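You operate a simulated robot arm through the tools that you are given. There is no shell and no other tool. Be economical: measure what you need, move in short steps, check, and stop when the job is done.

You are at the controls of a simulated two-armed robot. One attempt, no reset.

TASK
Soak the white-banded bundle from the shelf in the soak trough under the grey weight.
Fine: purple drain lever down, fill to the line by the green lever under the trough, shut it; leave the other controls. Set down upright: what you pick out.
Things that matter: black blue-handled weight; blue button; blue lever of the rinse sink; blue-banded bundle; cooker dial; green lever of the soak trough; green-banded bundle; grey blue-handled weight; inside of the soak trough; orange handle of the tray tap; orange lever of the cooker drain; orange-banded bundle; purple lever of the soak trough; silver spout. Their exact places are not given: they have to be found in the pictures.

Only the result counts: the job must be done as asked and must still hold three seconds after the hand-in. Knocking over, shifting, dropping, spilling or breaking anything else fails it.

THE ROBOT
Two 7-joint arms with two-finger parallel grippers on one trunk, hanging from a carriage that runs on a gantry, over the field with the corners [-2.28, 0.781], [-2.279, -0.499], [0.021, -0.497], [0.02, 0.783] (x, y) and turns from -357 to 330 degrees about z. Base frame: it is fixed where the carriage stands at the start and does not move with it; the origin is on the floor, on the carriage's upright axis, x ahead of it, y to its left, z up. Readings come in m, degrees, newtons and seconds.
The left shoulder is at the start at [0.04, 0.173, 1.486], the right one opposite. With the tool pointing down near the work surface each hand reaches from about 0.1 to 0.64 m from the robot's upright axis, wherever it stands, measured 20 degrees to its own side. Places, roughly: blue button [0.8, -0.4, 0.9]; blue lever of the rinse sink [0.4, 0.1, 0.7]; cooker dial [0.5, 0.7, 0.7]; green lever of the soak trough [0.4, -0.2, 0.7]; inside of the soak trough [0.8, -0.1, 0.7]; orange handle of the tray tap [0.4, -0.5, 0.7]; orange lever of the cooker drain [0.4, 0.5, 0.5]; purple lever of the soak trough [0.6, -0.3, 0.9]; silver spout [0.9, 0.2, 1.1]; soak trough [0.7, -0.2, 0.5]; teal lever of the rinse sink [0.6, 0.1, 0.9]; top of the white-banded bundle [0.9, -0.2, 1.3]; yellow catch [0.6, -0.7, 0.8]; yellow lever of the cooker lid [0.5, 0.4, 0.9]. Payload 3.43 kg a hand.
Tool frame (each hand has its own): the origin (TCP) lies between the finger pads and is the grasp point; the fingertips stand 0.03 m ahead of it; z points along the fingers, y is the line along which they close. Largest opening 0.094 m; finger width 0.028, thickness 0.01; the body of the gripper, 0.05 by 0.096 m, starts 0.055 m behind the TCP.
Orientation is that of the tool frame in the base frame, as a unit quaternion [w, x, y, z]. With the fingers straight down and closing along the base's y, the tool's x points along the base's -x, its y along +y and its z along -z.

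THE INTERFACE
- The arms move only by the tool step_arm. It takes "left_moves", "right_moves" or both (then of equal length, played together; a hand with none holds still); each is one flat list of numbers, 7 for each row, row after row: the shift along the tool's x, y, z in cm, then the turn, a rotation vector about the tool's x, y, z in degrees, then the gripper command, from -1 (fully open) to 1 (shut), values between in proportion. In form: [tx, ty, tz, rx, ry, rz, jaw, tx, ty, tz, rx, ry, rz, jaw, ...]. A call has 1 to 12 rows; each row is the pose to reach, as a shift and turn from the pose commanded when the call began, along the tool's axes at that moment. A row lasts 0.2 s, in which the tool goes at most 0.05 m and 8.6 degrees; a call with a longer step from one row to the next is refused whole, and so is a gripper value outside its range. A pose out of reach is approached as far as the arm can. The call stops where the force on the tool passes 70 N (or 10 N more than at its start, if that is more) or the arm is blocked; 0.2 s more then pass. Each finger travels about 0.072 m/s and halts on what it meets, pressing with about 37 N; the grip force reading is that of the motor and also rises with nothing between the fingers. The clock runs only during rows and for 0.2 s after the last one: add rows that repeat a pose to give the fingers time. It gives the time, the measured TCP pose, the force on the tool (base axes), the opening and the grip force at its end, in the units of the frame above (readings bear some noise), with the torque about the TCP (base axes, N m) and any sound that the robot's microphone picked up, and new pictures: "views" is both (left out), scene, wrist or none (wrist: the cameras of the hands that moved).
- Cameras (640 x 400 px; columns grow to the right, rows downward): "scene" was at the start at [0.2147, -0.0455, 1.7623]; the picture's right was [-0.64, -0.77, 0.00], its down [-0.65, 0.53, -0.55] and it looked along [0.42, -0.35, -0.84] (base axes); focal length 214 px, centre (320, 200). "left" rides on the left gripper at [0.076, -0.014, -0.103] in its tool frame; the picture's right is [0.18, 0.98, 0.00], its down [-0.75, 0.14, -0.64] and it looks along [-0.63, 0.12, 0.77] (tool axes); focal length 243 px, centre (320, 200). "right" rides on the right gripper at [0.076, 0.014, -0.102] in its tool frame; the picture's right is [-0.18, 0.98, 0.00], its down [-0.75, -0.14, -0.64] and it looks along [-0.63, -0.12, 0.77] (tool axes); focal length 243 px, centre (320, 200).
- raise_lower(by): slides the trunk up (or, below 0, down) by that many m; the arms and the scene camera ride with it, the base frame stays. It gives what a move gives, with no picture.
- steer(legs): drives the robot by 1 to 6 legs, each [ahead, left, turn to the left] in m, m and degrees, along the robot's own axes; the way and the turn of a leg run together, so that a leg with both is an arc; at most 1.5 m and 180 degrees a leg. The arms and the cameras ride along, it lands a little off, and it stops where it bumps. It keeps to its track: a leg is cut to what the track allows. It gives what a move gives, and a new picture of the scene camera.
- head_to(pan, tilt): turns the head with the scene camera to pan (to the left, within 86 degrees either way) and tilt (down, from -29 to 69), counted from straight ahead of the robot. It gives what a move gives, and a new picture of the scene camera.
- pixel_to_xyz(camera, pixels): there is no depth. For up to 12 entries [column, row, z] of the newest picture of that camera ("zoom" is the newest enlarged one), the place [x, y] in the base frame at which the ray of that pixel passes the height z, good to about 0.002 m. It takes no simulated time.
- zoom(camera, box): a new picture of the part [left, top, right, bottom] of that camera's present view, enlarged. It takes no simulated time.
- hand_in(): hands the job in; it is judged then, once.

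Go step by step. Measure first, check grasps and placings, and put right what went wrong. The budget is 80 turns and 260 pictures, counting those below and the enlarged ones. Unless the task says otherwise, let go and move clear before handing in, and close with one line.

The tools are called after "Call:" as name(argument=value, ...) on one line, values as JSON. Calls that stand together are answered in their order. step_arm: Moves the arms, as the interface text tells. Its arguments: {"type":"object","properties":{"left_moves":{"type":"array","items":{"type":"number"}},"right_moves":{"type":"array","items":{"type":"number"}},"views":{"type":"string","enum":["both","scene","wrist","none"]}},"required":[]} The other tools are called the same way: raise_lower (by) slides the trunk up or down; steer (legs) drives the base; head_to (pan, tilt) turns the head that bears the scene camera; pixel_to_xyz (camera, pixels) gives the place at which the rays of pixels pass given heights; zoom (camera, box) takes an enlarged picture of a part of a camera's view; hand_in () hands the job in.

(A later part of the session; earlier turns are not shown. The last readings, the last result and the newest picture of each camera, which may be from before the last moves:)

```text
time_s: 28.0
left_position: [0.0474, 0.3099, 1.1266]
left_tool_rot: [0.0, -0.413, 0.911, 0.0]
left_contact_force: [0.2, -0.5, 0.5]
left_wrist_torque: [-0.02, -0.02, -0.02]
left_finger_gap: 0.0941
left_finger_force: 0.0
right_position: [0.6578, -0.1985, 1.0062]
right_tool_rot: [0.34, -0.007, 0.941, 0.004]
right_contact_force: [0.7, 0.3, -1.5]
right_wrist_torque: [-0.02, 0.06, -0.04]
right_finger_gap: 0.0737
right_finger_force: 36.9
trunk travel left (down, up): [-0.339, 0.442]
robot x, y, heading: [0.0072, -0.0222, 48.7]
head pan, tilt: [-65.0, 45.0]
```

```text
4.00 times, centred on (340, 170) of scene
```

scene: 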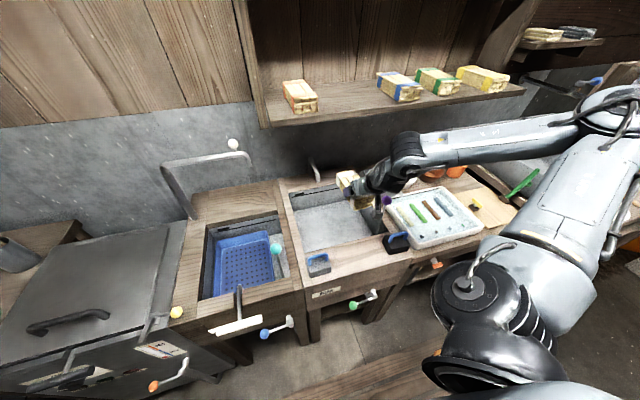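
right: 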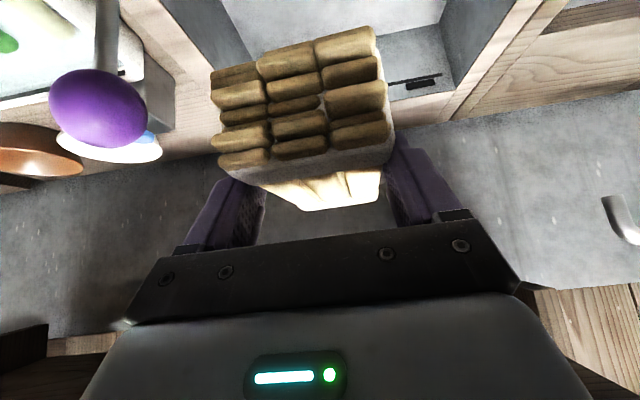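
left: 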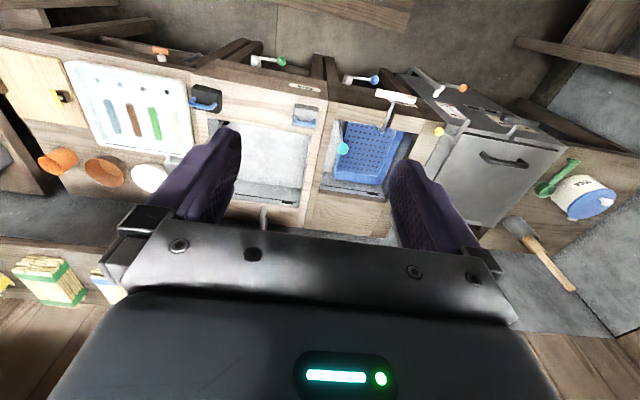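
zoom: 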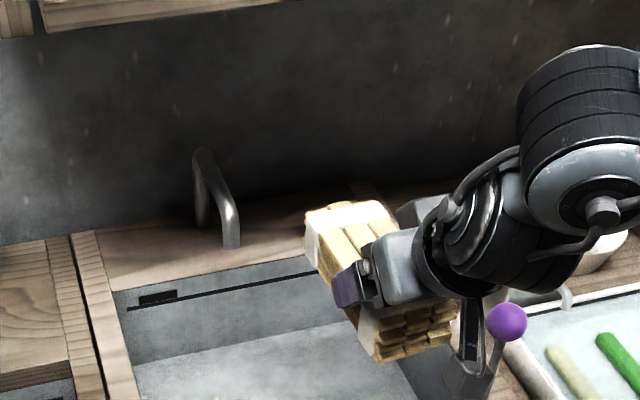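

Call:
pixel_to_xyz(camera="zoom", pixels=[[230, 248, 0.842], [230, 248, 0.87], [230, 248, 0.9], [230, 248, 0.95], [202, 225, 0.842], [230, 265, 0.842], [205, 150, 0.95], [205, 150, 1.0]])

```text
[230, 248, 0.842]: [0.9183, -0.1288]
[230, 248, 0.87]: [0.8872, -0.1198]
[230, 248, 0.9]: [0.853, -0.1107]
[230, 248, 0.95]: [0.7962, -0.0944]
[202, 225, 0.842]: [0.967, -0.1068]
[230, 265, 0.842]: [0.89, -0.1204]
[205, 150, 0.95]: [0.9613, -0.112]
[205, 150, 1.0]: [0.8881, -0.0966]
```

Spout tip is at about (0.883,−0.119,0.872); bundle's far end will be at ≈0.847, safe. I move over and descend to 4 cm above the floor.

Call:
step_arm(right_moves=[-2.3, 2.3, 1.9, 0, 0, 0, 1, -4.6, 4.6, 3.8, 0, 0, 0, 1, -6.8, 6.9, 5.7, 0, 0, 0, 1, -4.2, 6.9, 8.8, 0, 0, 0, 1, -1.7, 6.9, 11.8, 0, 0, 0, 1, 0.9, 6.9, 14.9, 0, 0, 0, 1, 3.5, 6.9, 18, 0, 0, 0, 1, 6.1, 6.9, 21, 0, 0, 0, 1])

Call:
zoom(camera="scene", box=[260, 120, 420, 280])

```text
time_s: 29.8
left_position: [0.0462, 0.3103, 1.1256]
left_tool_rot: [0.0, -0.413, 0.911, 0.001]
left_contact_force: [-0.8, -0.9, -0.2]
left_wrist_torque: [0.01, 0.02, 0.0]
left_finger_gap: 0.0939
left_finger_force: 0.0
right_position: [0.7429, -0.126, 0.8074]
right_tool_rot: [0.341, -0.005, 0.94, 0.004]
right_contact_force: [-0.5, 0.6, -0.9]
right_wrist_torque: [-0.02, 0.01, -0.02]
right_finger_gap: 0.0737
right_finger_force: 36.7
trunk travel left (down, up): [-0.339, 0.442]
robot x, y, heading: [0.0143, -0.0217, 48.5]
head pan, tilt: [-65.0, 45.0]
```

scene: 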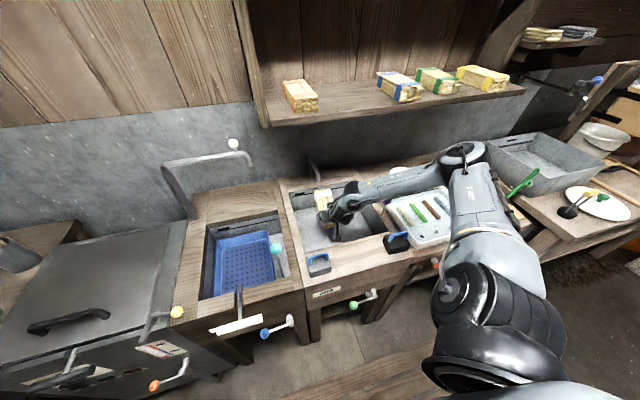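
right: 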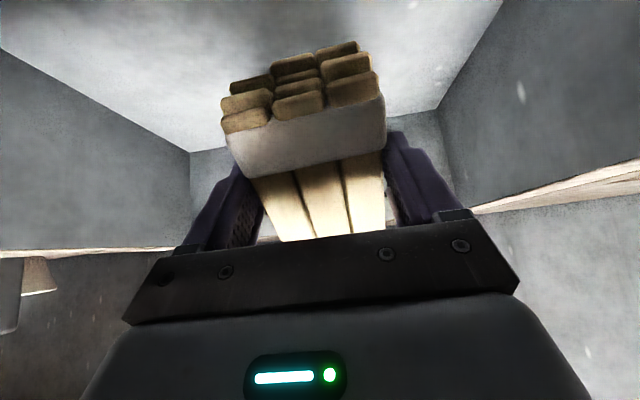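

```text
2.50 times, centred on (340, 200) of scene
```

zoom: 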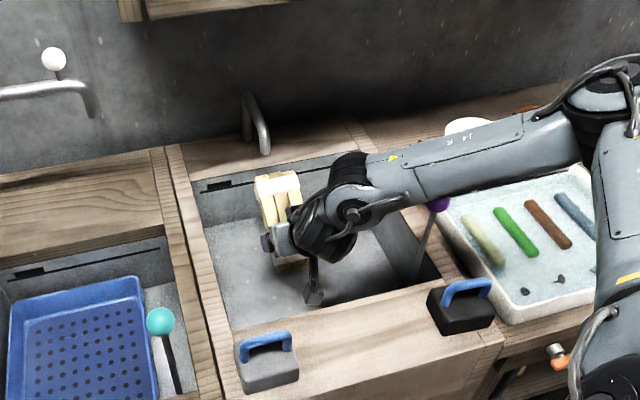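

The wrist view shows the bundle has pitched in the grip (far end raised ~25–30°, probably brushed the spout). Turning the tool more upright levels it and suits the trough better; I do that with a 1.5 cm pull-back.

Call:
step_arm(right_moves=[0.6, 0, -0.5, 0, 0, 0, 1, 1.15, 0, -0.96, 0, 0, 0, 1, 1.15, 0, -0.96, 0, 7, 0, 1, 1.15, 0, -0.96, 0, 14, 0, 1, 1.15, 0, -0.96, 0, 20, 0, 1])

Call:
zoom(camera="scene", box=[280, 140, 400, 250])

```text
time_s: 31.0
left_position: [0.0456, 0.3098, 1.1251]
left_tool_rot: [0.0, -0.413, 0.911, 0.001]
left_contact_force: [0.4, -0.8, 0.1]
left_wrist_torque: [-0.02, 0.0, 0.03]
left_finger_gap: 0.0939
left_finger_force: 0.2
right_position: [0.7272, -0.1267, 0.808]
right_tool_rot: [0.17, -0.007, 0.985, 0.003]
right_contact_force: [-0.1, -0.4, -1.8]
right_wrist_torque: [0.02, 0.07, 0.0]
right_finger_gap: 0.0736
right_finger_force: 37.1
trunk travel left (down, up): [-0.339, 0.442]
robot x, y, heading: [0.0118, -0.0249, 48.8]
head pan, tilt: [-65.0, 45.0]
```

scene: 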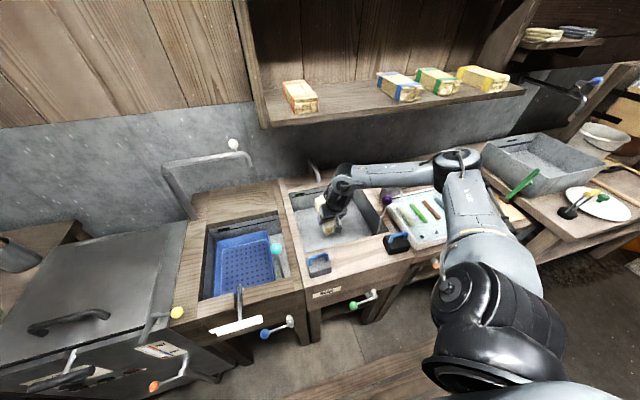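
right: 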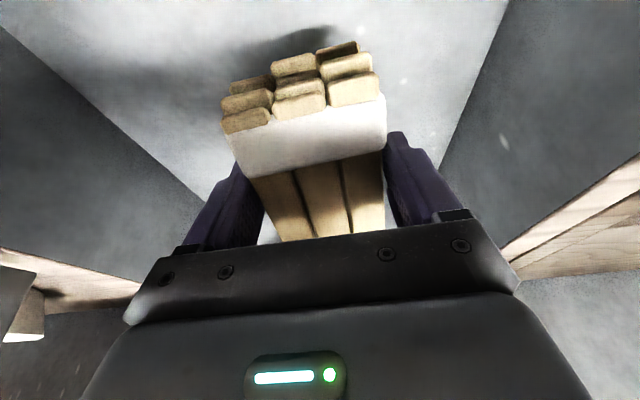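

```text
3.64 times, centred on (340, 195) of scene
```

zoom: 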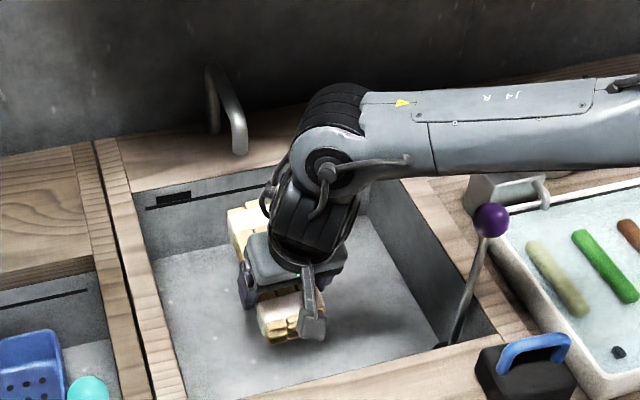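

Nearly level now by the wrist view. I lower 3.2 cm and then feel for the floor by force and torque.

Call:
step_arm(right_moves=[0.35, 0, 0.94, 0, 0, 0, 1, 0.7, 0, 1.9, 0, 0, 0, 1, 1.1, 0, 3.0, 0, 0, 0, 1, 1.1, 0, 3.0, 0, 0, 0, 1])

Call:
zoom(camera="scene", box=[300, 170, 380, 230])

```text
time_s: 32.0
left_position: [0.0483, 0.3102, 1.1264]
left_tool_rot: [0.001, -0.413, 0.911, 0.0]
left_contact_force: [-0.6, 0.0, -0.1]
left_wrist_torque: [0.0, -0.01, -0.03]
left_finger_gap: 0.0941
left_finger_force: 0.1
right_position: [0.728, -0.1251, 0.7756]
right_tool_rot: [0.172, -0.007, 0.985, 0.004]
right_contact_force: [-0.1, -1.4, -1.0]
right_wrist_torque: [0.0, 0.03, -0.02]
right_finger_gap: 0.0735
right_finger_force: 36.7
trunk travel left (down, up): [-0.339, 0.442]
robot x, y, heading: [0.0104, -0.0272, 48.5]
head pan, tilt: [-65.0, 45.0]
```

scene: 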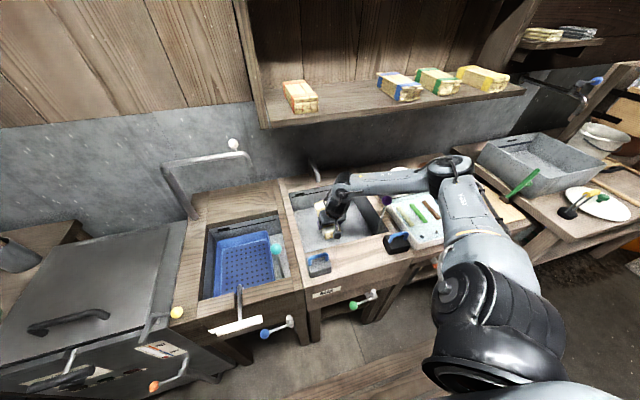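
right: 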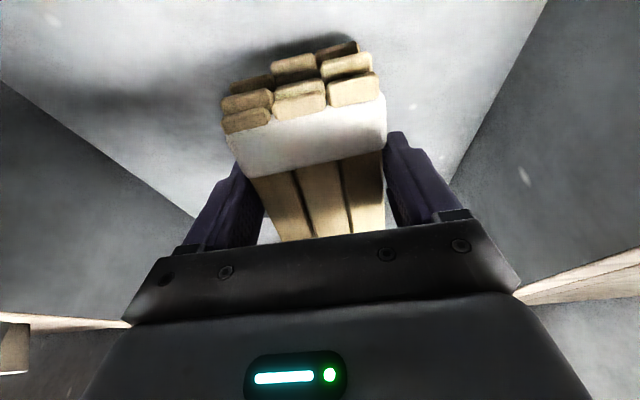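

```text
6.67 times, centred on (340, 200) of scene
```

zoom: 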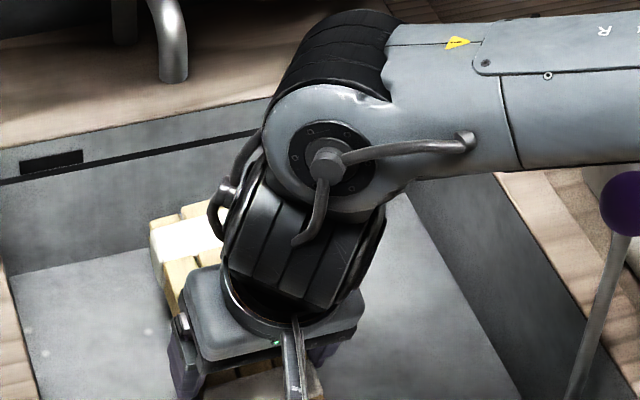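

Still free, shadow close. Lower 1 cm more in 5 mm steps.

Call:
step_arm(right_moves=[0.17, 0, 0.47, 0, 0, 0, 1, 0.34, 0, 0.94, 0, 0, 0, 1, 0.34, 0, 0.94, 0, 0, 0, 1], views="wrist")

```text
time_s: 32.8
left_position: [0.0462, 0.3095, 1.1266]
left_tool_rot: [0.001, -0.413, 0.911, 0.0]
left_contact_force: [0.6, 0.3, -0.2]
left_wrist_torque: [0.02, 0.01, 0.03]
left_finger_gap: 0.0941
left_finger_force: 0.0
right_position: [0.7279, -0.1254, 0.7665]
right_tool_rot: [0.172, -0.007, 0.985, 0.004]
right_contact_force: [0.0, 0.2, -1.5]
right_wrist_torque: [-0.01, 0.08, 0.02]
right_finger_gap: 0.0734
right_finger_force: 36.9
trunk travel left (down, up): [-0.339, 0.442]
robot x, y, heading: [0.0085, -0.0252, 48.7]
head pan, tilt: [-65.0, 45.0]
```

right: 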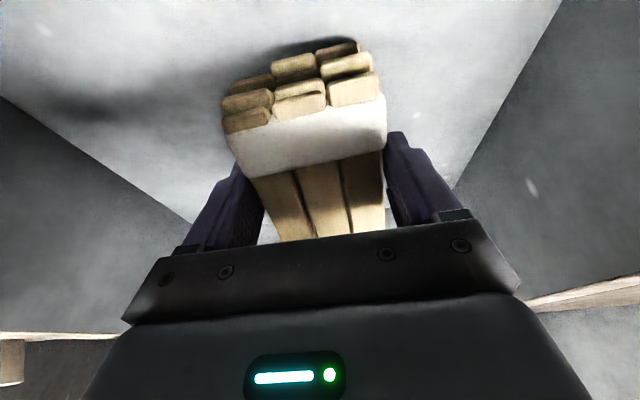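

Call:
step_arm(right_moves=[0.17, 0, 0.47, 0, 0, 0, 1, 0.17, 0, 0.47, 0, 0, 0, 1], views="none")

Call:
step_arm(right_moves=[0.14, 0, 0.38, 0, 0, 0, 1, 0.14, 0, 0.38, 0, 0, 0, 1], views="wrist")

```text
time_s: 33.4
left_position: [0.0479, 0.31, 1.1252]
left_tool_rot: [0.0, -0.413, 0.911, 0.001]
left_contact_force: [-0.5, -0.2, -1.0]
left_wrist_torque: [0.0, 0.01, 0.01]
left_finger_gap: 0.0939
left_finger_force: 0.1
right_position: [0.7282, -0.1258, 0.76]
right_tool_rot: [0.173, -0.007, 0.985, 0.003]
right_contact_force: [0.4, -0.2, -2.0]
right_wrist_torque: [-0.01, 0.03, 0.0]
right_finger_gap: 0.0733
right_finger_force: 37.4
trunk travel left (down, up): [-0.339, 0.442]
robot x, y, heading: [0.0066, -0.0249, 48.7]
head pan, tilt: [-65.0, 45.0]
```

```text
time_s: 34.0
left_position: [0.0482, 0.3094, 1.1263]
left_tool_rot: [0.0, -0.413, 0.911, 0.001]
left_contact_force: [0.0, 1.0, 0.5]
left_wrist_torque: [-0.01, -0.02, 0.0]
left_finger_gap: 0.0939
left_finger_force: 0.1
right_position: [0.7282, -0.126, 0.756]
right_tool_rot: [0.172, -0.008, 0.985, 0.003]
right_contact_force: [-0.5, -0.7, -2.0]
right_wrist_torque: [-0.01, 0.05, -0.03]
right_finger_gap: 0.0734
right_finger_force: 37.5
trunk travel left (down, up): [-0.339, 0.442]
robot x, y, heading: [0.0111, -0.0249, 48.8]
head pan, tilt: [-65.0, 45.0]
```

right: 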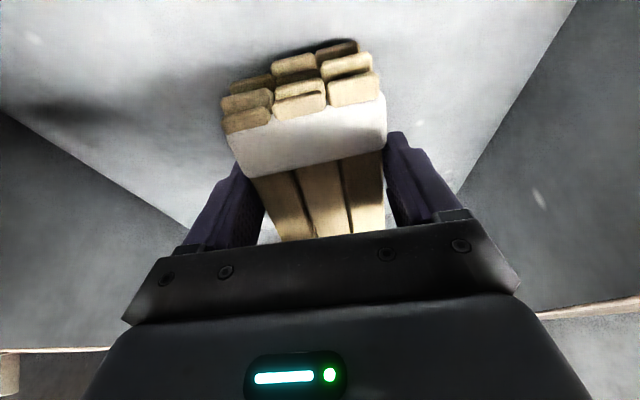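

Call:
step_arm(right_moves=[0.14, 0, 0.38, 0, 0, 0, 1, 0.14, 0, 0.38, 0, 0, 0, 1], views="none")

Call:
step_arm(right_moves=[0.14, 0, 0.38, 0, 0, 0, 1, 0.14, 0, 0.38, 0, 0, 0, 1], views="wrist")

```text
time_s: 34.6
left_position: [0.0469, 0.3104, 1.1258]
left_tool_rot: [0.0, -0.414, 0.91, 0.001]
left_contact_force: [-0.5, 0.0, 0.8]
left_wrist_torque: [0.0, -0.01, -0.01]
left_finger_gap: 0.0939
left_finger_force: 0.0
right_position: [0.7283, -0.1247, 0.7532]
right_tool_rot: [0.172, -0.008, 0.985, 0.003]
right_contact_force: [0.2, 0.2, -1.1]
right_wrist_torque: [0.02, 0.08, 0.0]
right_finger_gap: 0.0734
right_finger_force: 36.9
trunk travel left (down, up): [-0.339, 0.442]
robot x, y, heading: [0.0103, -0.023, 48.6]
head pan, tilt: [-65.0, 45.0]
```

```text
time_s: 35.2
left_position: [0.0475, 0.3093, 1.1253]
left_tool_rot: [0.0, -0.413, 0.911, -0.001]
left_contact_force: [0.2, -0.1, -0.4]
left_wrist_torque: [-0.03, 0.02, 0.01]
left_finger_gap: 0.0941
left_finger_force: 0.0
right_position: [0.7288, -0.127, 0.7517]
right_tool_rot: [0.173, -0.006, 0.985, 0.004]
right_contact_force: [-6.7, -1.6, 22.6]
right_wrist_torque: [0.64, 1.45, 0.25]
right_finger_gap: 0.0734
right_finger_force: 37.1
trunk travel left (down, up): [-0.339, 0.442]
robot x, y, heading: [0.0089, -0.0224, 48.5]
head pan, tilt: [-65.0, 45.0]
```

right: 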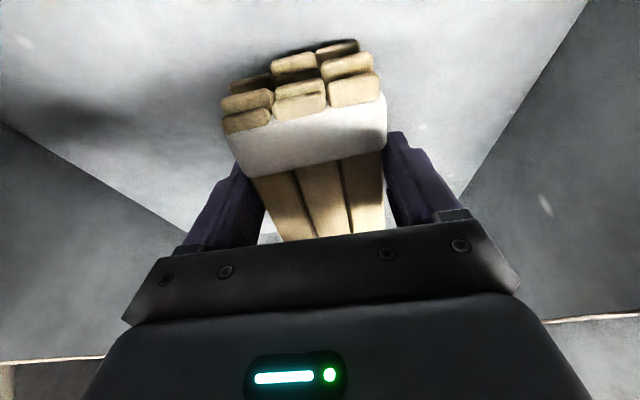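

Contact: 22 N, torque says the front edge (≈5 cm before TCP) touches first, so the far end is still a bit high. Rotate 6° more upright, then lower again.

Call:
step_arm(right_moves=[0, 0, 0, 0, 3, 0, 1, 0, 0, 0, 0, 6, 0, 1, 0.1, 0, 0.3, 0, 6, 0, 1, 0.1, 0, 0.3, 0, 6, 0, 1], views="wrist")

```text
time_s: 36.2
left_position: [0.0472, 0.3086, 1.1256]
left_tool_rot: [0.0, -0.413, 0.911, -0.001]
left_contact_force: [0.8, -0.2, -0.3]
left_wrist_torque: [-0.01, 0.03, 0.01]
left_finger_gap: 0.0939
left_finger_force: 0.0
right_position: [0.7276, -0.125, 0.7463]
right_tool_rot: [0.12, -0.007, 0.993, 0.002]
right_contact_force: [-7.0, -2.2, 18.0]
right_wrist_torque: [0.51, 1.38, 0.32]
right_finger_gap: 0.0732
right_finger_force: 36.6
trunk travel left (down, up): [-0.339, 0.442]
robot x, y, heading: [0.0122, -0.0243, 48.6]
head pan, tilt: [-65.0, 45.0]
```

right: 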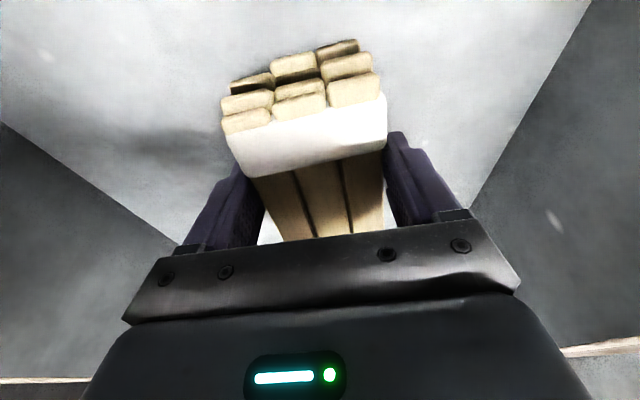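

Still the front edge. Rotate 7° further and lower slightly.

Call:
step_arm(right_moves=[0, 0, 0, 0, 3.5, 0, 1, 0, 0, 0, 0, 7, 0, 1, 0.05, 0, 0.3, 0, 7, 0, 1, 0.05, 0, 0.3, 0, 7, 0, 1])

Call:
zoom(camera="scene", box=[300, 170, 380, 240])

```text
time_s: 37.2
left_position: [0.0479, 0.3094, 1.1256]
left_tool_rot: [0.0, -0.413, 0.911, 0.0]
left_contact_force: [-0.5, 0.7, 0.2]
left_wrist_torque: [-0.03, -0.01, -0.02]
left_finger_gap: 0.0941
left_finger_force: 0.2
right_position: [0.7276, -0.1257, 0.7422]
right_tool_rot: [0.059, -0.007, 0.998, 0.003]
right_contact_force: [0.3, 0.2, -1.6]
right_wrist_torque: [0.0, 0.1, 0.02]
right_finger_gap: 0.0711
right_finger_force: 36.8
trunk travel left (down, up): [-0.339, 0.442]
robot x, y, heading: [0.0089, -0.0235, 48.7]
head pan, tilt: [-65.0, 45.0]
```

scene: 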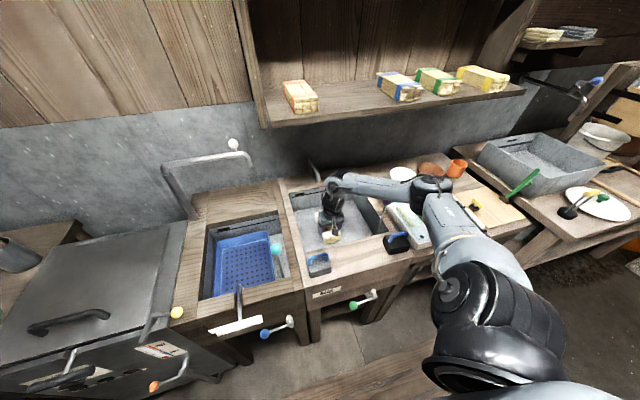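
right: 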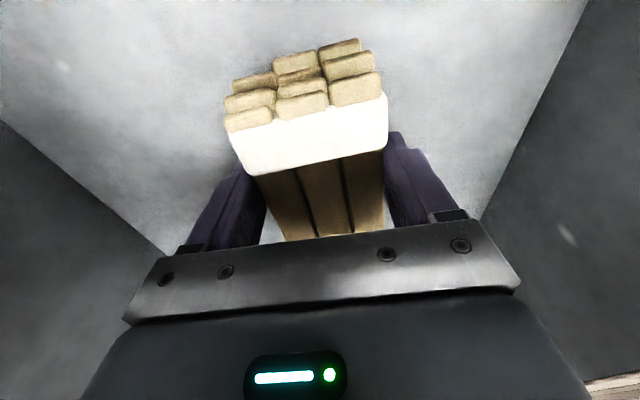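

```text
5.71 times, centred on (340, 205) of scene
```

zoom: 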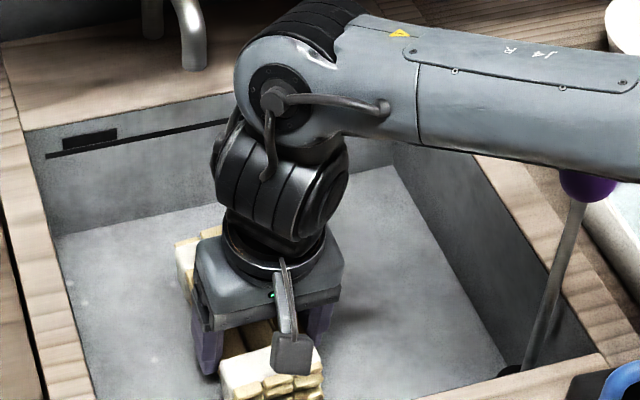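

Call:
step_arm(right_moves=[0.03, 0, 0.3, 0, 0, 0, 1, 0.03, 0, 0.3, 0, 0, 0, 1], views="none")

Call:
step_arm(right_moves=[0.03, 0, 0.25, 0, 0, 0, 1, 0.03, 0, 0.25, 0, 0, 0, 1], views="none")

```text
time_s: 37.8
left_position: [0.0464, 0.3101, 1.1255]
left_tool_rot: [0.001, -0.413, 0.911, -0.001]
left_contact_force: [-0.4, 0.3, 0.3]
left_wrist_torque: [0.0, -0.01, 0.0]
left_finger_gap: 0.0941
left_finger_force: 0.1
right_position: [0.7298, -0.1262, 0.7397]
right_tool_rot: [0.06, -0.007, 0.998, 0.003]
right_contact_force: [-5.7, -1.4, 20.4]
right_wrist_torque: [0.68, 1.14, 0.2]
right_finger_gap: 0.0718
right_finger_force: 37.0
trunk travel left (down, up): [-0.339, 0.442]
robot x, y, heading: [0.011, -0.0249, 48.7]
head pan, tilt: [-65.0, 45.0]
```

```text
time_s: 38.4
left_position: [0.0468, 0.309, 1.1247]
left_tool_rot: [0.0, -0.414, 0.91, -0.001]
left_contact_force: [1.1, 0.6, 1.1]
left_wrist_torque: [-0.02, 0.0, -0.02]
left_finger_gap: 0.094
left_finger_force: 0.1
right_position: [0.7294, -0.1259, 0.7389]
right_tool_rot: [0.061, -0.007, 0.998, 0.003]
right_contact_force: [-19.5, -3.4, 53.8]
right_wrist_torque: [1.71, 0.67, 0.55]
right_finger_gap: 0.0715
right_finger_force: 36.9
trunk travel left (down, up): [-0.339, 0.442]
robot x, y, heading: [0.0114, -0.0247, 48.7]
head pan, tilt: [-65.0, 45.0]
```

Now balanced contact (+y fingertip touching the floor, bundle down). I ease up 2 mm and open the fingers.

Call:
step_arm(right_moves=[-0.02, 0, -0.3, 0, 0, 0, 1, -0.02, 0, -0.3, 0, 0, 0, 0.7, -0.02, 0, -0.3, 0, 0, 0, 0.2, -0.02, 0, -0.3, 0, 0, 0, -0.4, -0.02, 0, -0.3, 0, 0, 0, -1, -0.02, 0, -0.3, 0, 0, 0, -1])

```text
time_s: 39.8
left_position: [0.0474, 0.3103, 1.1256]
left_tool_rot: [0.001, -0.414, 0.91, 0.0]
left_contact_force: [0.3, 0.3, -0.1]
left_wrist_torque: [-0.02, -0.01, -0.01]
left_finger_gap: 0.0941
left_finger_force: 0.2
right_position: [0.726, -0.1266, 0.738]
right_tool_rot: [0.057, -0.007, 0.998, 0.002]
right_contact_force: [0.4, 0.0, 0.3]
right_wrist_torque: [0.06, 0.02, -0.01]
right_finger_gap: 0.0939
right_finger_force: 0.1
trunk travel left (down, up): [-0.339, 0.442]
robot x, y, heading: [0.0087, -0.0243, 48.6]
head pan, tilt: [-65.0, 45.0]
```

scene: 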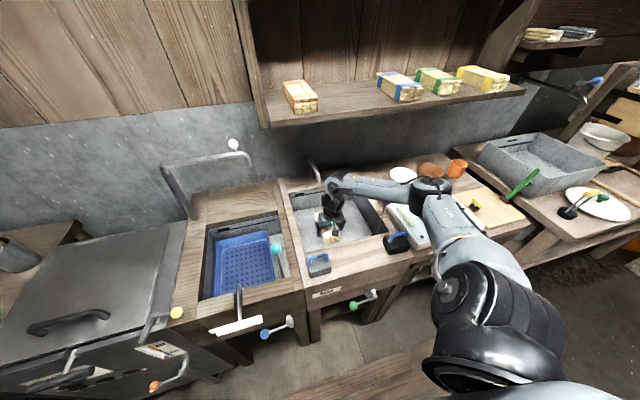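
right: 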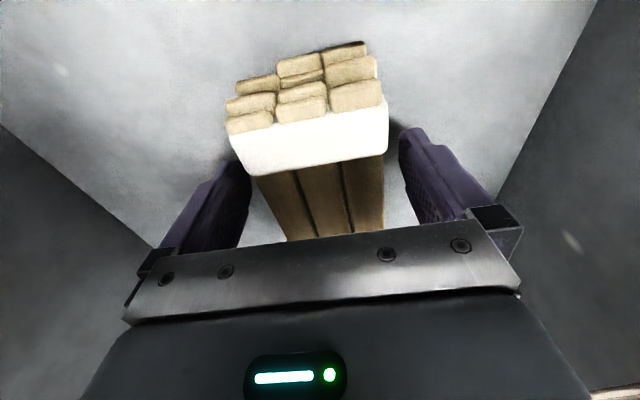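

Bundle released and flat. Raise the hand straight up 26 cm.

Call:
step_arm(right_moves=[-0.4, 0, -3.5, 0, 0, 0, -1, -0.8, 0, -7.5, 0, 0, 0, -1, -1.4, 0, -12, 0, 0, 0, -1, -2, 0, -16.5, 0, 0, 0, -1, -2.5, 0, -21, 0, 0, 0, -1, -3, 0, -25.8, 0, 0, 0, -1])

Call:
zoom(camera="right", box=[160, 0, 480, 200])

Call:
zoom(camera="scene", box=[270, 150, 430, 330])

```text
time_s: 41.4
left_position: [0.0478, 0.3098, 1.126]
left_tool_rot: [0.0, -0.413, 0.911, 0.0]
left_contact_force: [-0.7, 0.0, -0.3]
left_wrist_torque: [0.03, 0.0, 0.0]
left_finger_gap: 0.0937
left_finger_force: 0.0
right_position: [0.6595, -0.1397, 0.8288]
right_tool_rot: [-0.093, -0.04, 0.99, -0.098]
right_contact_force: [-1.3, -0.2, -1.1]
right_wrist_torque: [0.04, -0.03, 0.0]
right_finger_gap: 0.0938
right_finger_force: 0.0
right hand out of reach, approached as far as the arm can: row 4, 5, 6
trunk travel left (down, up): [-0.339, 0.442]
robot x, y, heading: [0.0106, -0.0208, 48.6]
head pan, tilt: [-65.0, 45.0]
stopped in row 6 (right hand): the arm was blocked; the commanded pose is now the measured one
```

scene: 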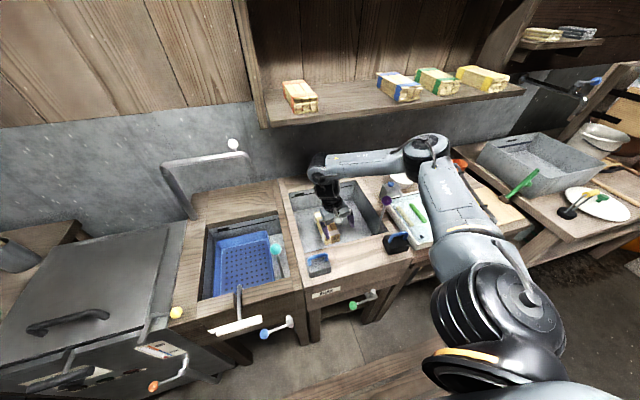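
right: 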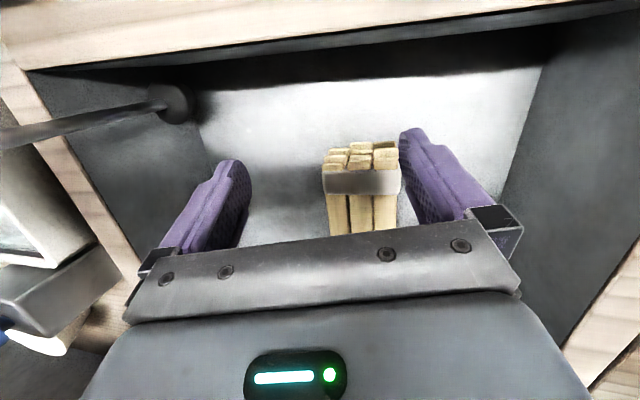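

```text
2.00 times, centred on (320, 100) of right
```

zoom: 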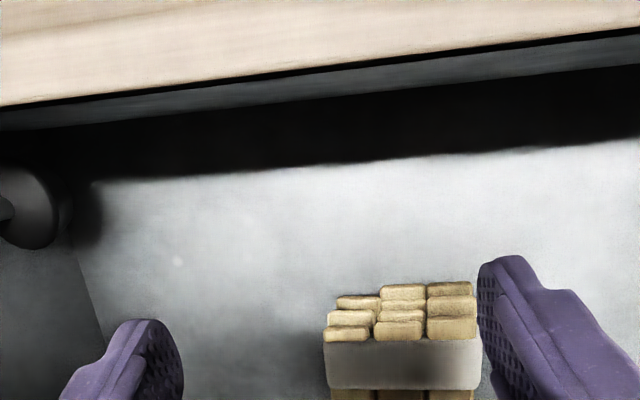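

```text
2.22 times, centred on (350, 240) of scene
```

zoom: 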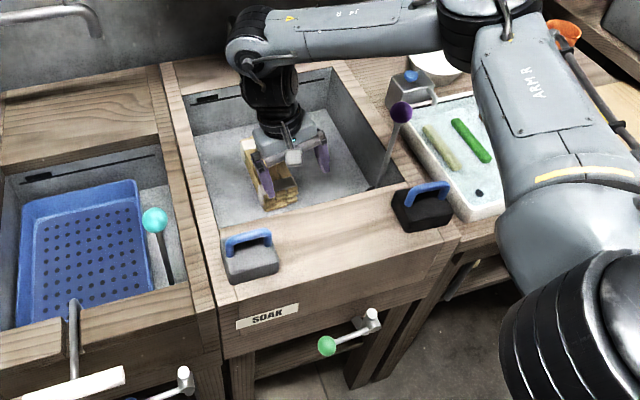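

The arm got stuck at a joint limit with the hand slightly tilted; bundle looks unmoved. I'll use the trunk to raise 5 cm, then back the robot off.

Call:
raise_lower(by=0.06)

Call:
step_arm(right_moves=[0, 0, 0, 0, 0, 0, -1])

```text
time_s: 42.4
left_position: [0.0467, 0.3107, 1.1861]
left_tool_rot: [0.0, -0.414, 0.91, 0.0]
left_contact_force: [0.1, -0.4, -0.9]
left_wrist_torque: [0.0, -0.01, 0.0]
left_finger_gap: 0.0942
left_finger_force: 0.0
right_position: [0.6594, -0.1374, 0.8884]
right_tool_rot: [-0.091, -0.04, 0.99, -0.098]
right_contact_force: [-0.1, 0.1, -0.4]
right_wrist_torque: [-0.04, -0.02, 0.03]
right_finger_gap: 0.0941
right_finger_force: 0.0
trunk travel left (down, up): [-0.399, 0.382]
robot x, y, heading: [0.0086, -0.0209, 48.7]
head pan, tilt: [-65.0, 45.0]
```

```text
time_s: 42.8
left_position: [0.0468, 0.31, 1.1854]
left_tool_rot: [0.001, -0.413, 0.911, 0.001]
left_contact_force: [0.6, -0.2, 0.3]
left_wrist_torque: [0.01, -0.04, 0.0]
left_finger_gap: 0.094
left_finger_force: 0.1
right_position: [0.6588, -0.1382, 0.8883]
right_tool_rot: [-0.092, -0.04, 0.99, -0.098]
right_contact_force: [0.1, 0.0, -0.6]
right_wrist_torque: [-0.01, -0.02, 0.01]
right_finger_gap: 0.0938
right_finger_force: 0.1
trunk travel left (down, up): [-0.399, 0.382]
robot x, y, heading: [0.0073, -0.0235, 48.9]
head pan, tilt: [-65.0, 45.0]
```

scene: 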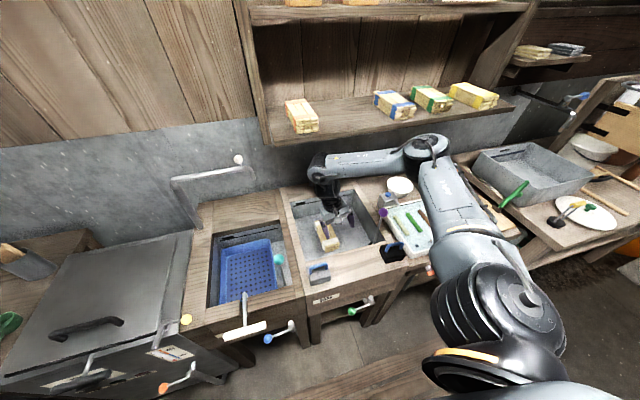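
right: 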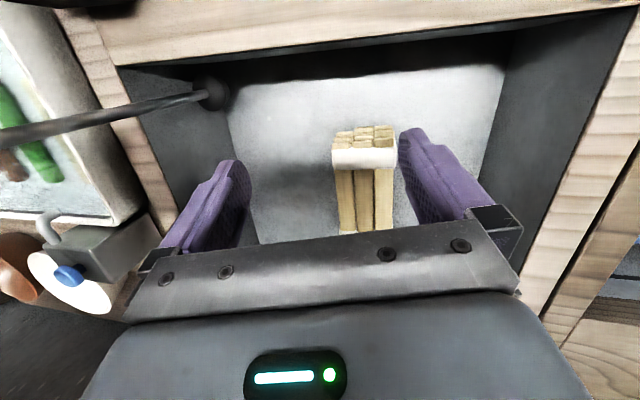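

Bundle lies flat in the trough at wrist (362,180). Raise 5 cm more and back the robot off 15 cm.

Call:
raise_lower(by=0.05)

Call:
steer(legs=[[-0.132, 0.15, 0]])

Call:
raise_lower(by=0.15)

Call:
head_to(pan=-65, tilt=50)

```text
time_s: 43.7
left_position: [0.047, 0.3102, 1.2356]
left_tool_rot: [0.0, -0.413, 0.911, 0.0]
left_contact_force: [-0.5, -0.6, -0.5]
left_wrist_torque: [-0.03, -0.02, -0.02]
left_finger_gap: 0.0941
left_finger_force: 0.0
right_position: [0.6599, -0.1374, 0.938]
right_tool_rot: [-0.092, -0.041, 0.99, -0.098]
right_contact_force: [0.3, -0.7, -1.0]
right_wrist_torque: [0.02, 0.01, -0.01]
right_finger_gap: 0.0943
right_finger_force: 0.0
trunk travel left (down, up): [-0.449, 0.332]
robot x, y, heading: [0.0079, -0.022, 48.6]
head pan, tilt: [-65.0, 45.0]
```

```text
time_s: 45.3
left_position: [-0.1497, 0.3102, 1.2356]
left_tool_rot: [0.0, -0.412, 0.911, 0.0]
left_contact_force: [-0.5, 0.0, -0.6]
left_wrist_torque: [0.0, -0.02, 0.03]
left_finger_gap: 0.0938
left_finger_force: 0.1
right_position: [0.4609, -0.1375, 0.9381]
right_tool_rot: [-0.093, -0.038, 0.99, -0.097]
right_contact_force: [0.2, 1.5, 0.3]
right_wrist_torque: [0.02, -0.03, 0.0]
right_finger_gap: 0.0942
right_finger_force: 0.1
trunk travel left (down, up): [-0.449, 0.332]
robot x, y, heading: [-0.1911, -0.0232, 48.6]
head pan, tilt: [-65.0, 45.0]
```

scene: 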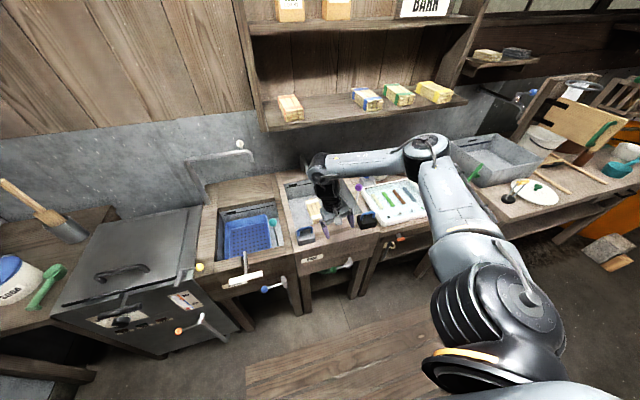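

```text
time_s: 47.0
left_position: [-0.1484, 0.3117, 1.3862]
left_tool_rot: [0.0, -0.412, 0.911, 0.001]
left_contact_force: [0.8, -0.6, -0.1]
left_wrist_torque: [0.0, -0.02, 0.02]
left_finger_gap: 0.0938
left_finger_force: 0.1
right_position: [0.4616, -0.1378, 1.0878]
right_tool_rot: [-0.092, -0.038, 0.99, -0.097]
right_contact_force: [1.0, 0.0, 0.5]
right_wrist_torque: [-0.02, 0.02, 0.01]
right_finger_gap: 0.0937
right_finger_force: 0.2
trunk travel left (down, up): [-0.599, 0.182]
robot x, y, heading: [-0.1904, -0.0223, 48.4]
head pan, tilt: [-65.0, 45.0]
```

```text
time_s: 47.7
left_position: [-0.1493, 0.3103, 1.385]
left_tool_rot: [0.001, -0.412, 0.911, 0.0]
left_contact_force: [-0.1, 0.1, 0.4]
left_wrist_torque: [-0.05, 0.03, 0.0]
left_finger_gap: 0.094
left_finger_force: 0.1
right_position: [0.4614, -0.1397, 1.0884]
right_tool_rot: [-0.092, -0.038, 0.99, -0.096]
right_contact_force: [-0.3, -0.6, 0.3]
right_wrist_torque: [-0.02, -0.03, -0.01]
right_finger_gap: 0.0941
right_finger_force: 0.0
trunk travel left (down, up): [-0.599, 0.182]
robot x, y, heading: [-0.19, -0.0241, 48.7]
head pan, tilt: [-65.0, 50.0]
```

scene: 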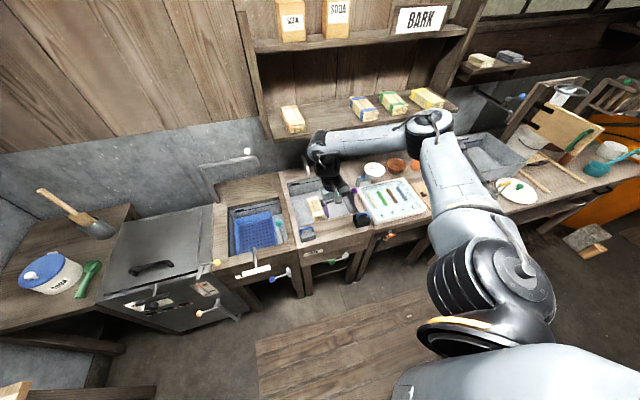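

Measure the bundle and weights in this view.

Call:
zoom(camera="scene", box=[270, 160, 400, 270])

Call:
zoom(camera="right", box=[160, 0, 560, 250])

```text
3.64 times, centred on (335, 215) of scene
```

zoom: 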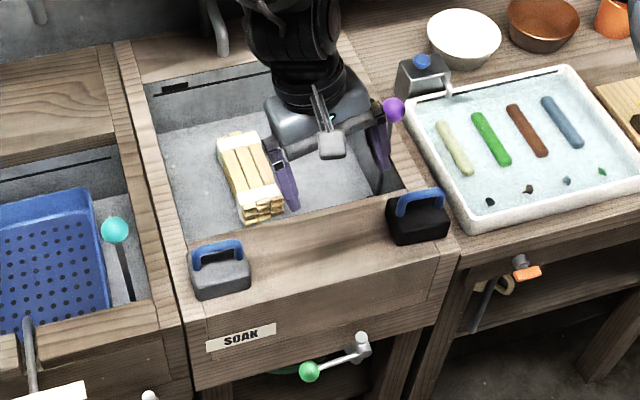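

```text
1.60 times, centred on (360, 125) of right
```

zoom: 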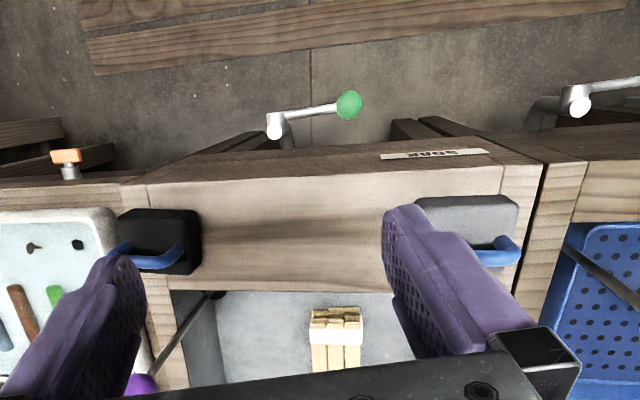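

Call:
pixel_to_xyz(camera="scene", pixels=[[311.6, 215, 0.752], [324.5, 212.2, 0.752], [306.7, 198.5, 0.752], [318, 196.3, 0.752], [306.7, 227.5, 0.895], [300.6, 229.5, 0.89], [313.5, 226.5, 0.89], [300.3, 241.5, 0.842], [315.5, 238, 0.842], [299.5, 234, 0.87], [339.8, 186.3, 0.96]])

Call:
pixel_to_xyz(camera="zoom", pixels=[[505, 253, 0.89], [475, 258, 0.89], [520, 248, 0.89], [415, 200, 0.87], [518, 197, 0.87], [349, 105, 0.68], [275, 128, 0.69], [145, 385, 0.96]])

```text
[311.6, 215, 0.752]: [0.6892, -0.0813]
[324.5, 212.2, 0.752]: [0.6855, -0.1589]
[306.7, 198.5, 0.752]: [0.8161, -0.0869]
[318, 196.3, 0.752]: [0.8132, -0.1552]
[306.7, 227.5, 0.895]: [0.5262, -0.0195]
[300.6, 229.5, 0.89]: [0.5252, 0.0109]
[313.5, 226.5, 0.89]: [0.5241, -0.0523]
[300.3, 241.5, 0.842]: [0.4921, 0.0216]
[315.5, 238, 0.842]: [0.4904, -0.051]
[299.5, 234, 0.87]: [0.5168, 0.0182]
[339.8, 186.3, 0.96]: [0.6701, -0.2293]
```

```text
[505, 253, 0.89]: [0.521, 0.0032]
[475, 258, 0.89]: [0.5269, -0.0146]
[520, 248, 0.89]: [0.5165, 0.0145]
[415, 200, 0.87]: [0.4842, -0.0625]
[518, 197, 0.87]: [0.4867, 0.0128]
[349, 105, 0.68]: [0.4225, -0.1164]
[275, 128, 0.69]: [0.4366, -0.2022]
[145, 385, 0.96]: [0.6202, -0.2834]
```

Bundle: x 0.687–0.82, y −0.158…−0.083, centre ≈(0.755,−0.12). Grey handle ≈(0.525,−0.02,0.89), its bar along y. I turn the tool upright with the fingers closing along x.

Call:
step_arm(right_moves=[0, 0, 0, 0, -1.5, -7.7, -1, 0, 0, 0, -0.1, -3.1, -15.5, -1, 0, 0, 0, -0.1, -4.6, -23.2, -1, 0, 0, 0, -0.1, -6.1, -30.9, -1, 0, 0, 0, -0.2, -7.7, -38.7, -1, 0, 0, 0, -0.2, -9.2, -46.4, -1, 0, 0, 0, -0.3, -10.8, -54.1, -1, 0, 0, 0, -0.3, -12.3, -61.9, -1, 0, 0, 0, -0.3, -13.8, -69.6, -1, 0, 0, 0, -0.4, -15.4, -77.4, -1, 0, 0, 0, -0.4, -16.9, -85.1, -1])

```text
time_s: 50.1
left_position: [-0.1493, 0.3125, 1.3844]
left_tool_rot: [0.001, -0.413, 0.911, 0.0]
left_contact_force: [0.0, 0.9, 0.9]
left_wrist_torque: [-0.01, 0.01, -0.02]
left_finger_gap: 0.0941
left_finger_force: 0.1
right_position: [0.4616, -0.1396, 1.087]
right_tool_rot: [0.0, 0.708, -0.706, 0.001]
right_contact_force: [0.4, -0.1, 0.8]
right_wrist_torque: [-0.04, -0.01, 0.0]
right_finger_gap: 0.0939
right_finger_force: 0.1
trunk travel left (down, up): [-0.599, 0.182]
robot x, y, heading: [-0.1889, -0.022, 48.7]
head pan, tilt: [-65.0, 50.0]
```

scene: 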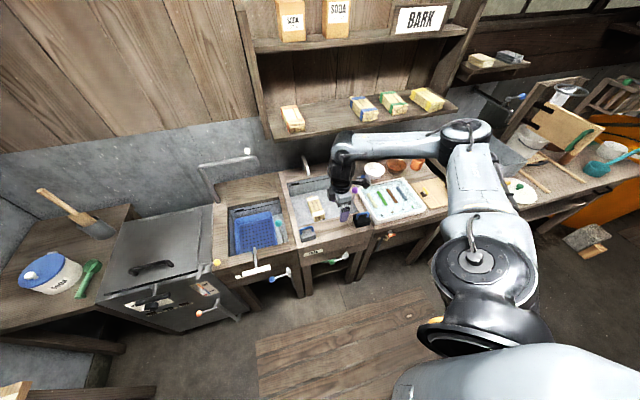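
right: 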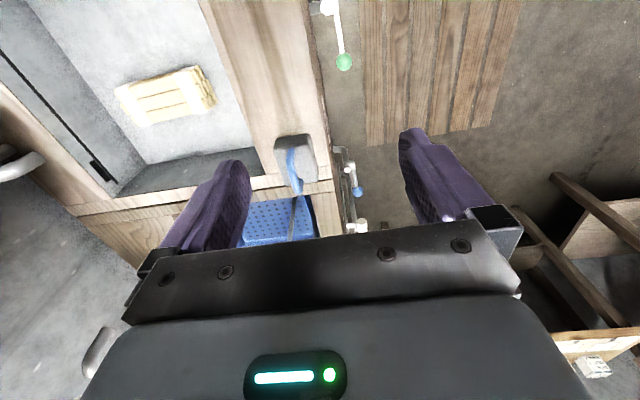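

Tool is upright now. Drive 10 cm forward and centre above the grey weight.

Call:
steer(legs=[[0.066, -0.075, 0]])

Call:
step_arm(right_moves=[-4, 1.2, 2, 0, 0, 0, -1, -8, 2.4, 4, 0, 0, 0, -1, -11.9, 3.7, 6, 0, 0, 0, -1])

Call:
zoom(camera="right", box=[220, 40, 420, 240])

Call:
zoom(camera="scene", box=[270, 180, 370, 270])

```text
time_s: 51.2
left_position: [-0.0493, 0.3109, 1.3851]
left_tool_rot: [0.001, -0.412, 0.911, 0.001]
left_contact_force: [-0.5, 0.0, 0.2]
left_wrist_torque: [0.03, -0.01, -0.04]
left_finger_gap: 0.0938
left_finger_force: 0.1
right_position: [0.5616, -0.1392, 1.0877]
right_tool_rot: [0.0, 0.708, -0.706, 0.001]
right_contact_force: [0.1, -0.1, 0.2]
right_wrist_torque: [0.03, 0.05, 0.01]
right_finger_gap: 0.094
right_finger_force: 0.2
trunk travel left (down, up): [-0.599, 0.182]
robot x, y, heading: [-0.0877, -0.0238, 48.4]
head pan, tilt: [-65.0, 50.0]
```

scene: 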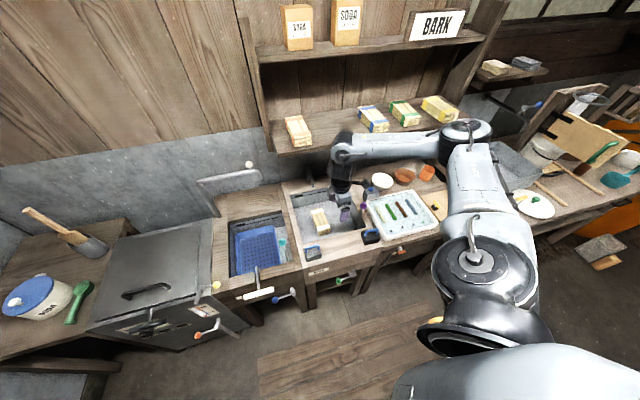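

```text
time_s: 52.0
left_position: [-0.05, 0.3108, 1.3852]
left_tool_rot: [0.0, -0.413, 0.911, 0.0]
left_contact_force: [-1.2, 0.4, 0.3]
left_wrist_torque: [0.01, -0.02, 0.01]
left_finger_gap: 0.0941
left_finger_force: 0.1
right_position: [0.5231, -0.017, 1.028]
right_tool_rot: [0.0, 0.708, -0.706, 0.0]
right_contact_force: [-0.5, 0.2, 0.1]
right_wrist_torque: [0.0, 0.03, -0.01]
right_finger_gap: 0.0941
right_finger_force: 0.0
trunk travel left (down, up): [-0.599, 0.182]
robot x, y, heading: [-0.0849, -0.0218, 48.5]
head pan, tilt: [-65.0, 50.0]
```

scene: 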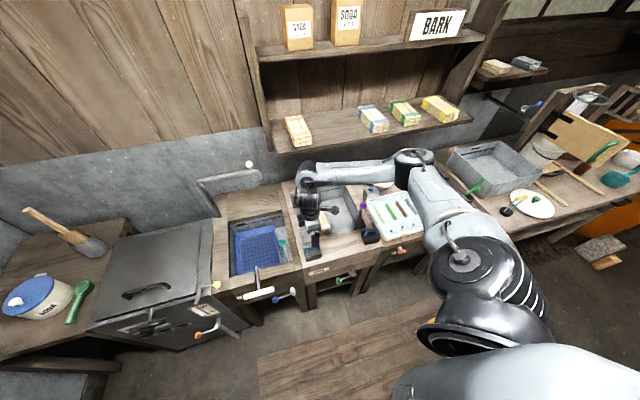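
right: 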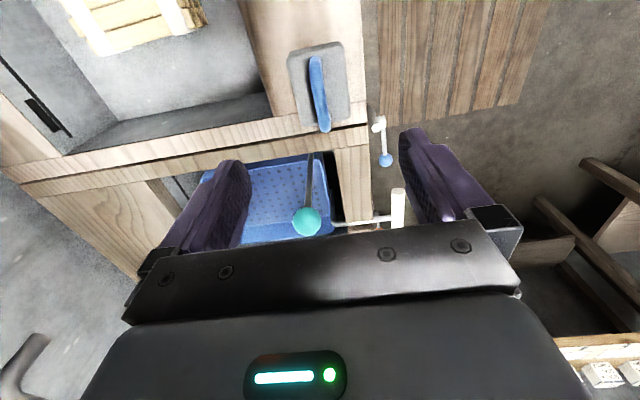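

```text
2.00 times, centred on (320, 140) of right
```

zoom: 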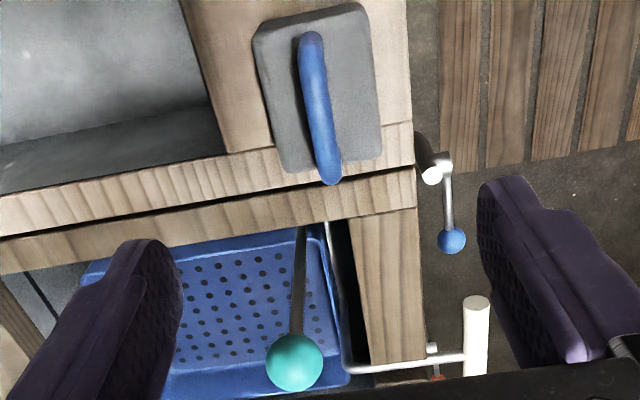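

```text
4.44 times, centred on (320, 225) of scene
```

zoom: 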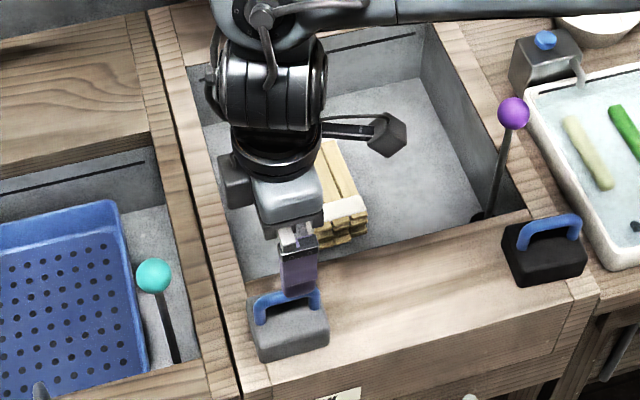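

Call:
pixel_to_xyz(camera="right", pixels=[[315.5, 60, 0.88], [315.5, 60, 0.9], [325, 128, 0.88], [325, 128, 0.9], [320, 90, 0.89], [288, 50, 0.87], [343, 42, 0.87], [303, 125, 0.87], [350, 118, 0.87]])

Call:
pixel_to_xyz(camera="zoom", pixels=[[257, 315, 0.88], [257, 315, 0.9], [318, 297, 0.88], [318, 297, 0.9], [258, 342, 0.87], [326, 326, 0.87], [258, 342, 0.88], [326, 326, 0.88]])

```text
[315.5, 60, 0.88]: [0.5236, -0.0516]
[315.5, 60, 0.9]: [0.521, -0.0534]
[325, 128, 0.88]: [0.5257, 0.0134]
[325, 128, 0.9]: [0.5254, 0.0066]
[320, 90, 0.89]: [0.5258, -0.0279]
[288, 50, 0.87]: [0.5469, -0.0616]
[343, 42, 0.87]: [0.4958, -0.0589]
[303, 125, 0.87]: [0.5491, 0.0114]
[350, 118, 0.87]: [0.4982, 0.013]
```

```text
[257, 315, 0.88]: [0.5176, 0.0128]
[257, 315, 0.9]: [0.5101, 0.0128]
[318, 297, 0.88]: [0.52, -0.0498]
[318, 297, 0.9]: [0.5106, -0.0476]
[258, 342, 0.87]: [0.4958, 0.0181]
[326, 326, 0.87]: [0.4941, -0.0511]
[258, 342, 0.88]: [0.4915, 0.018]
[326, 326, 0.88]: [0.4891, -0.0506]
```

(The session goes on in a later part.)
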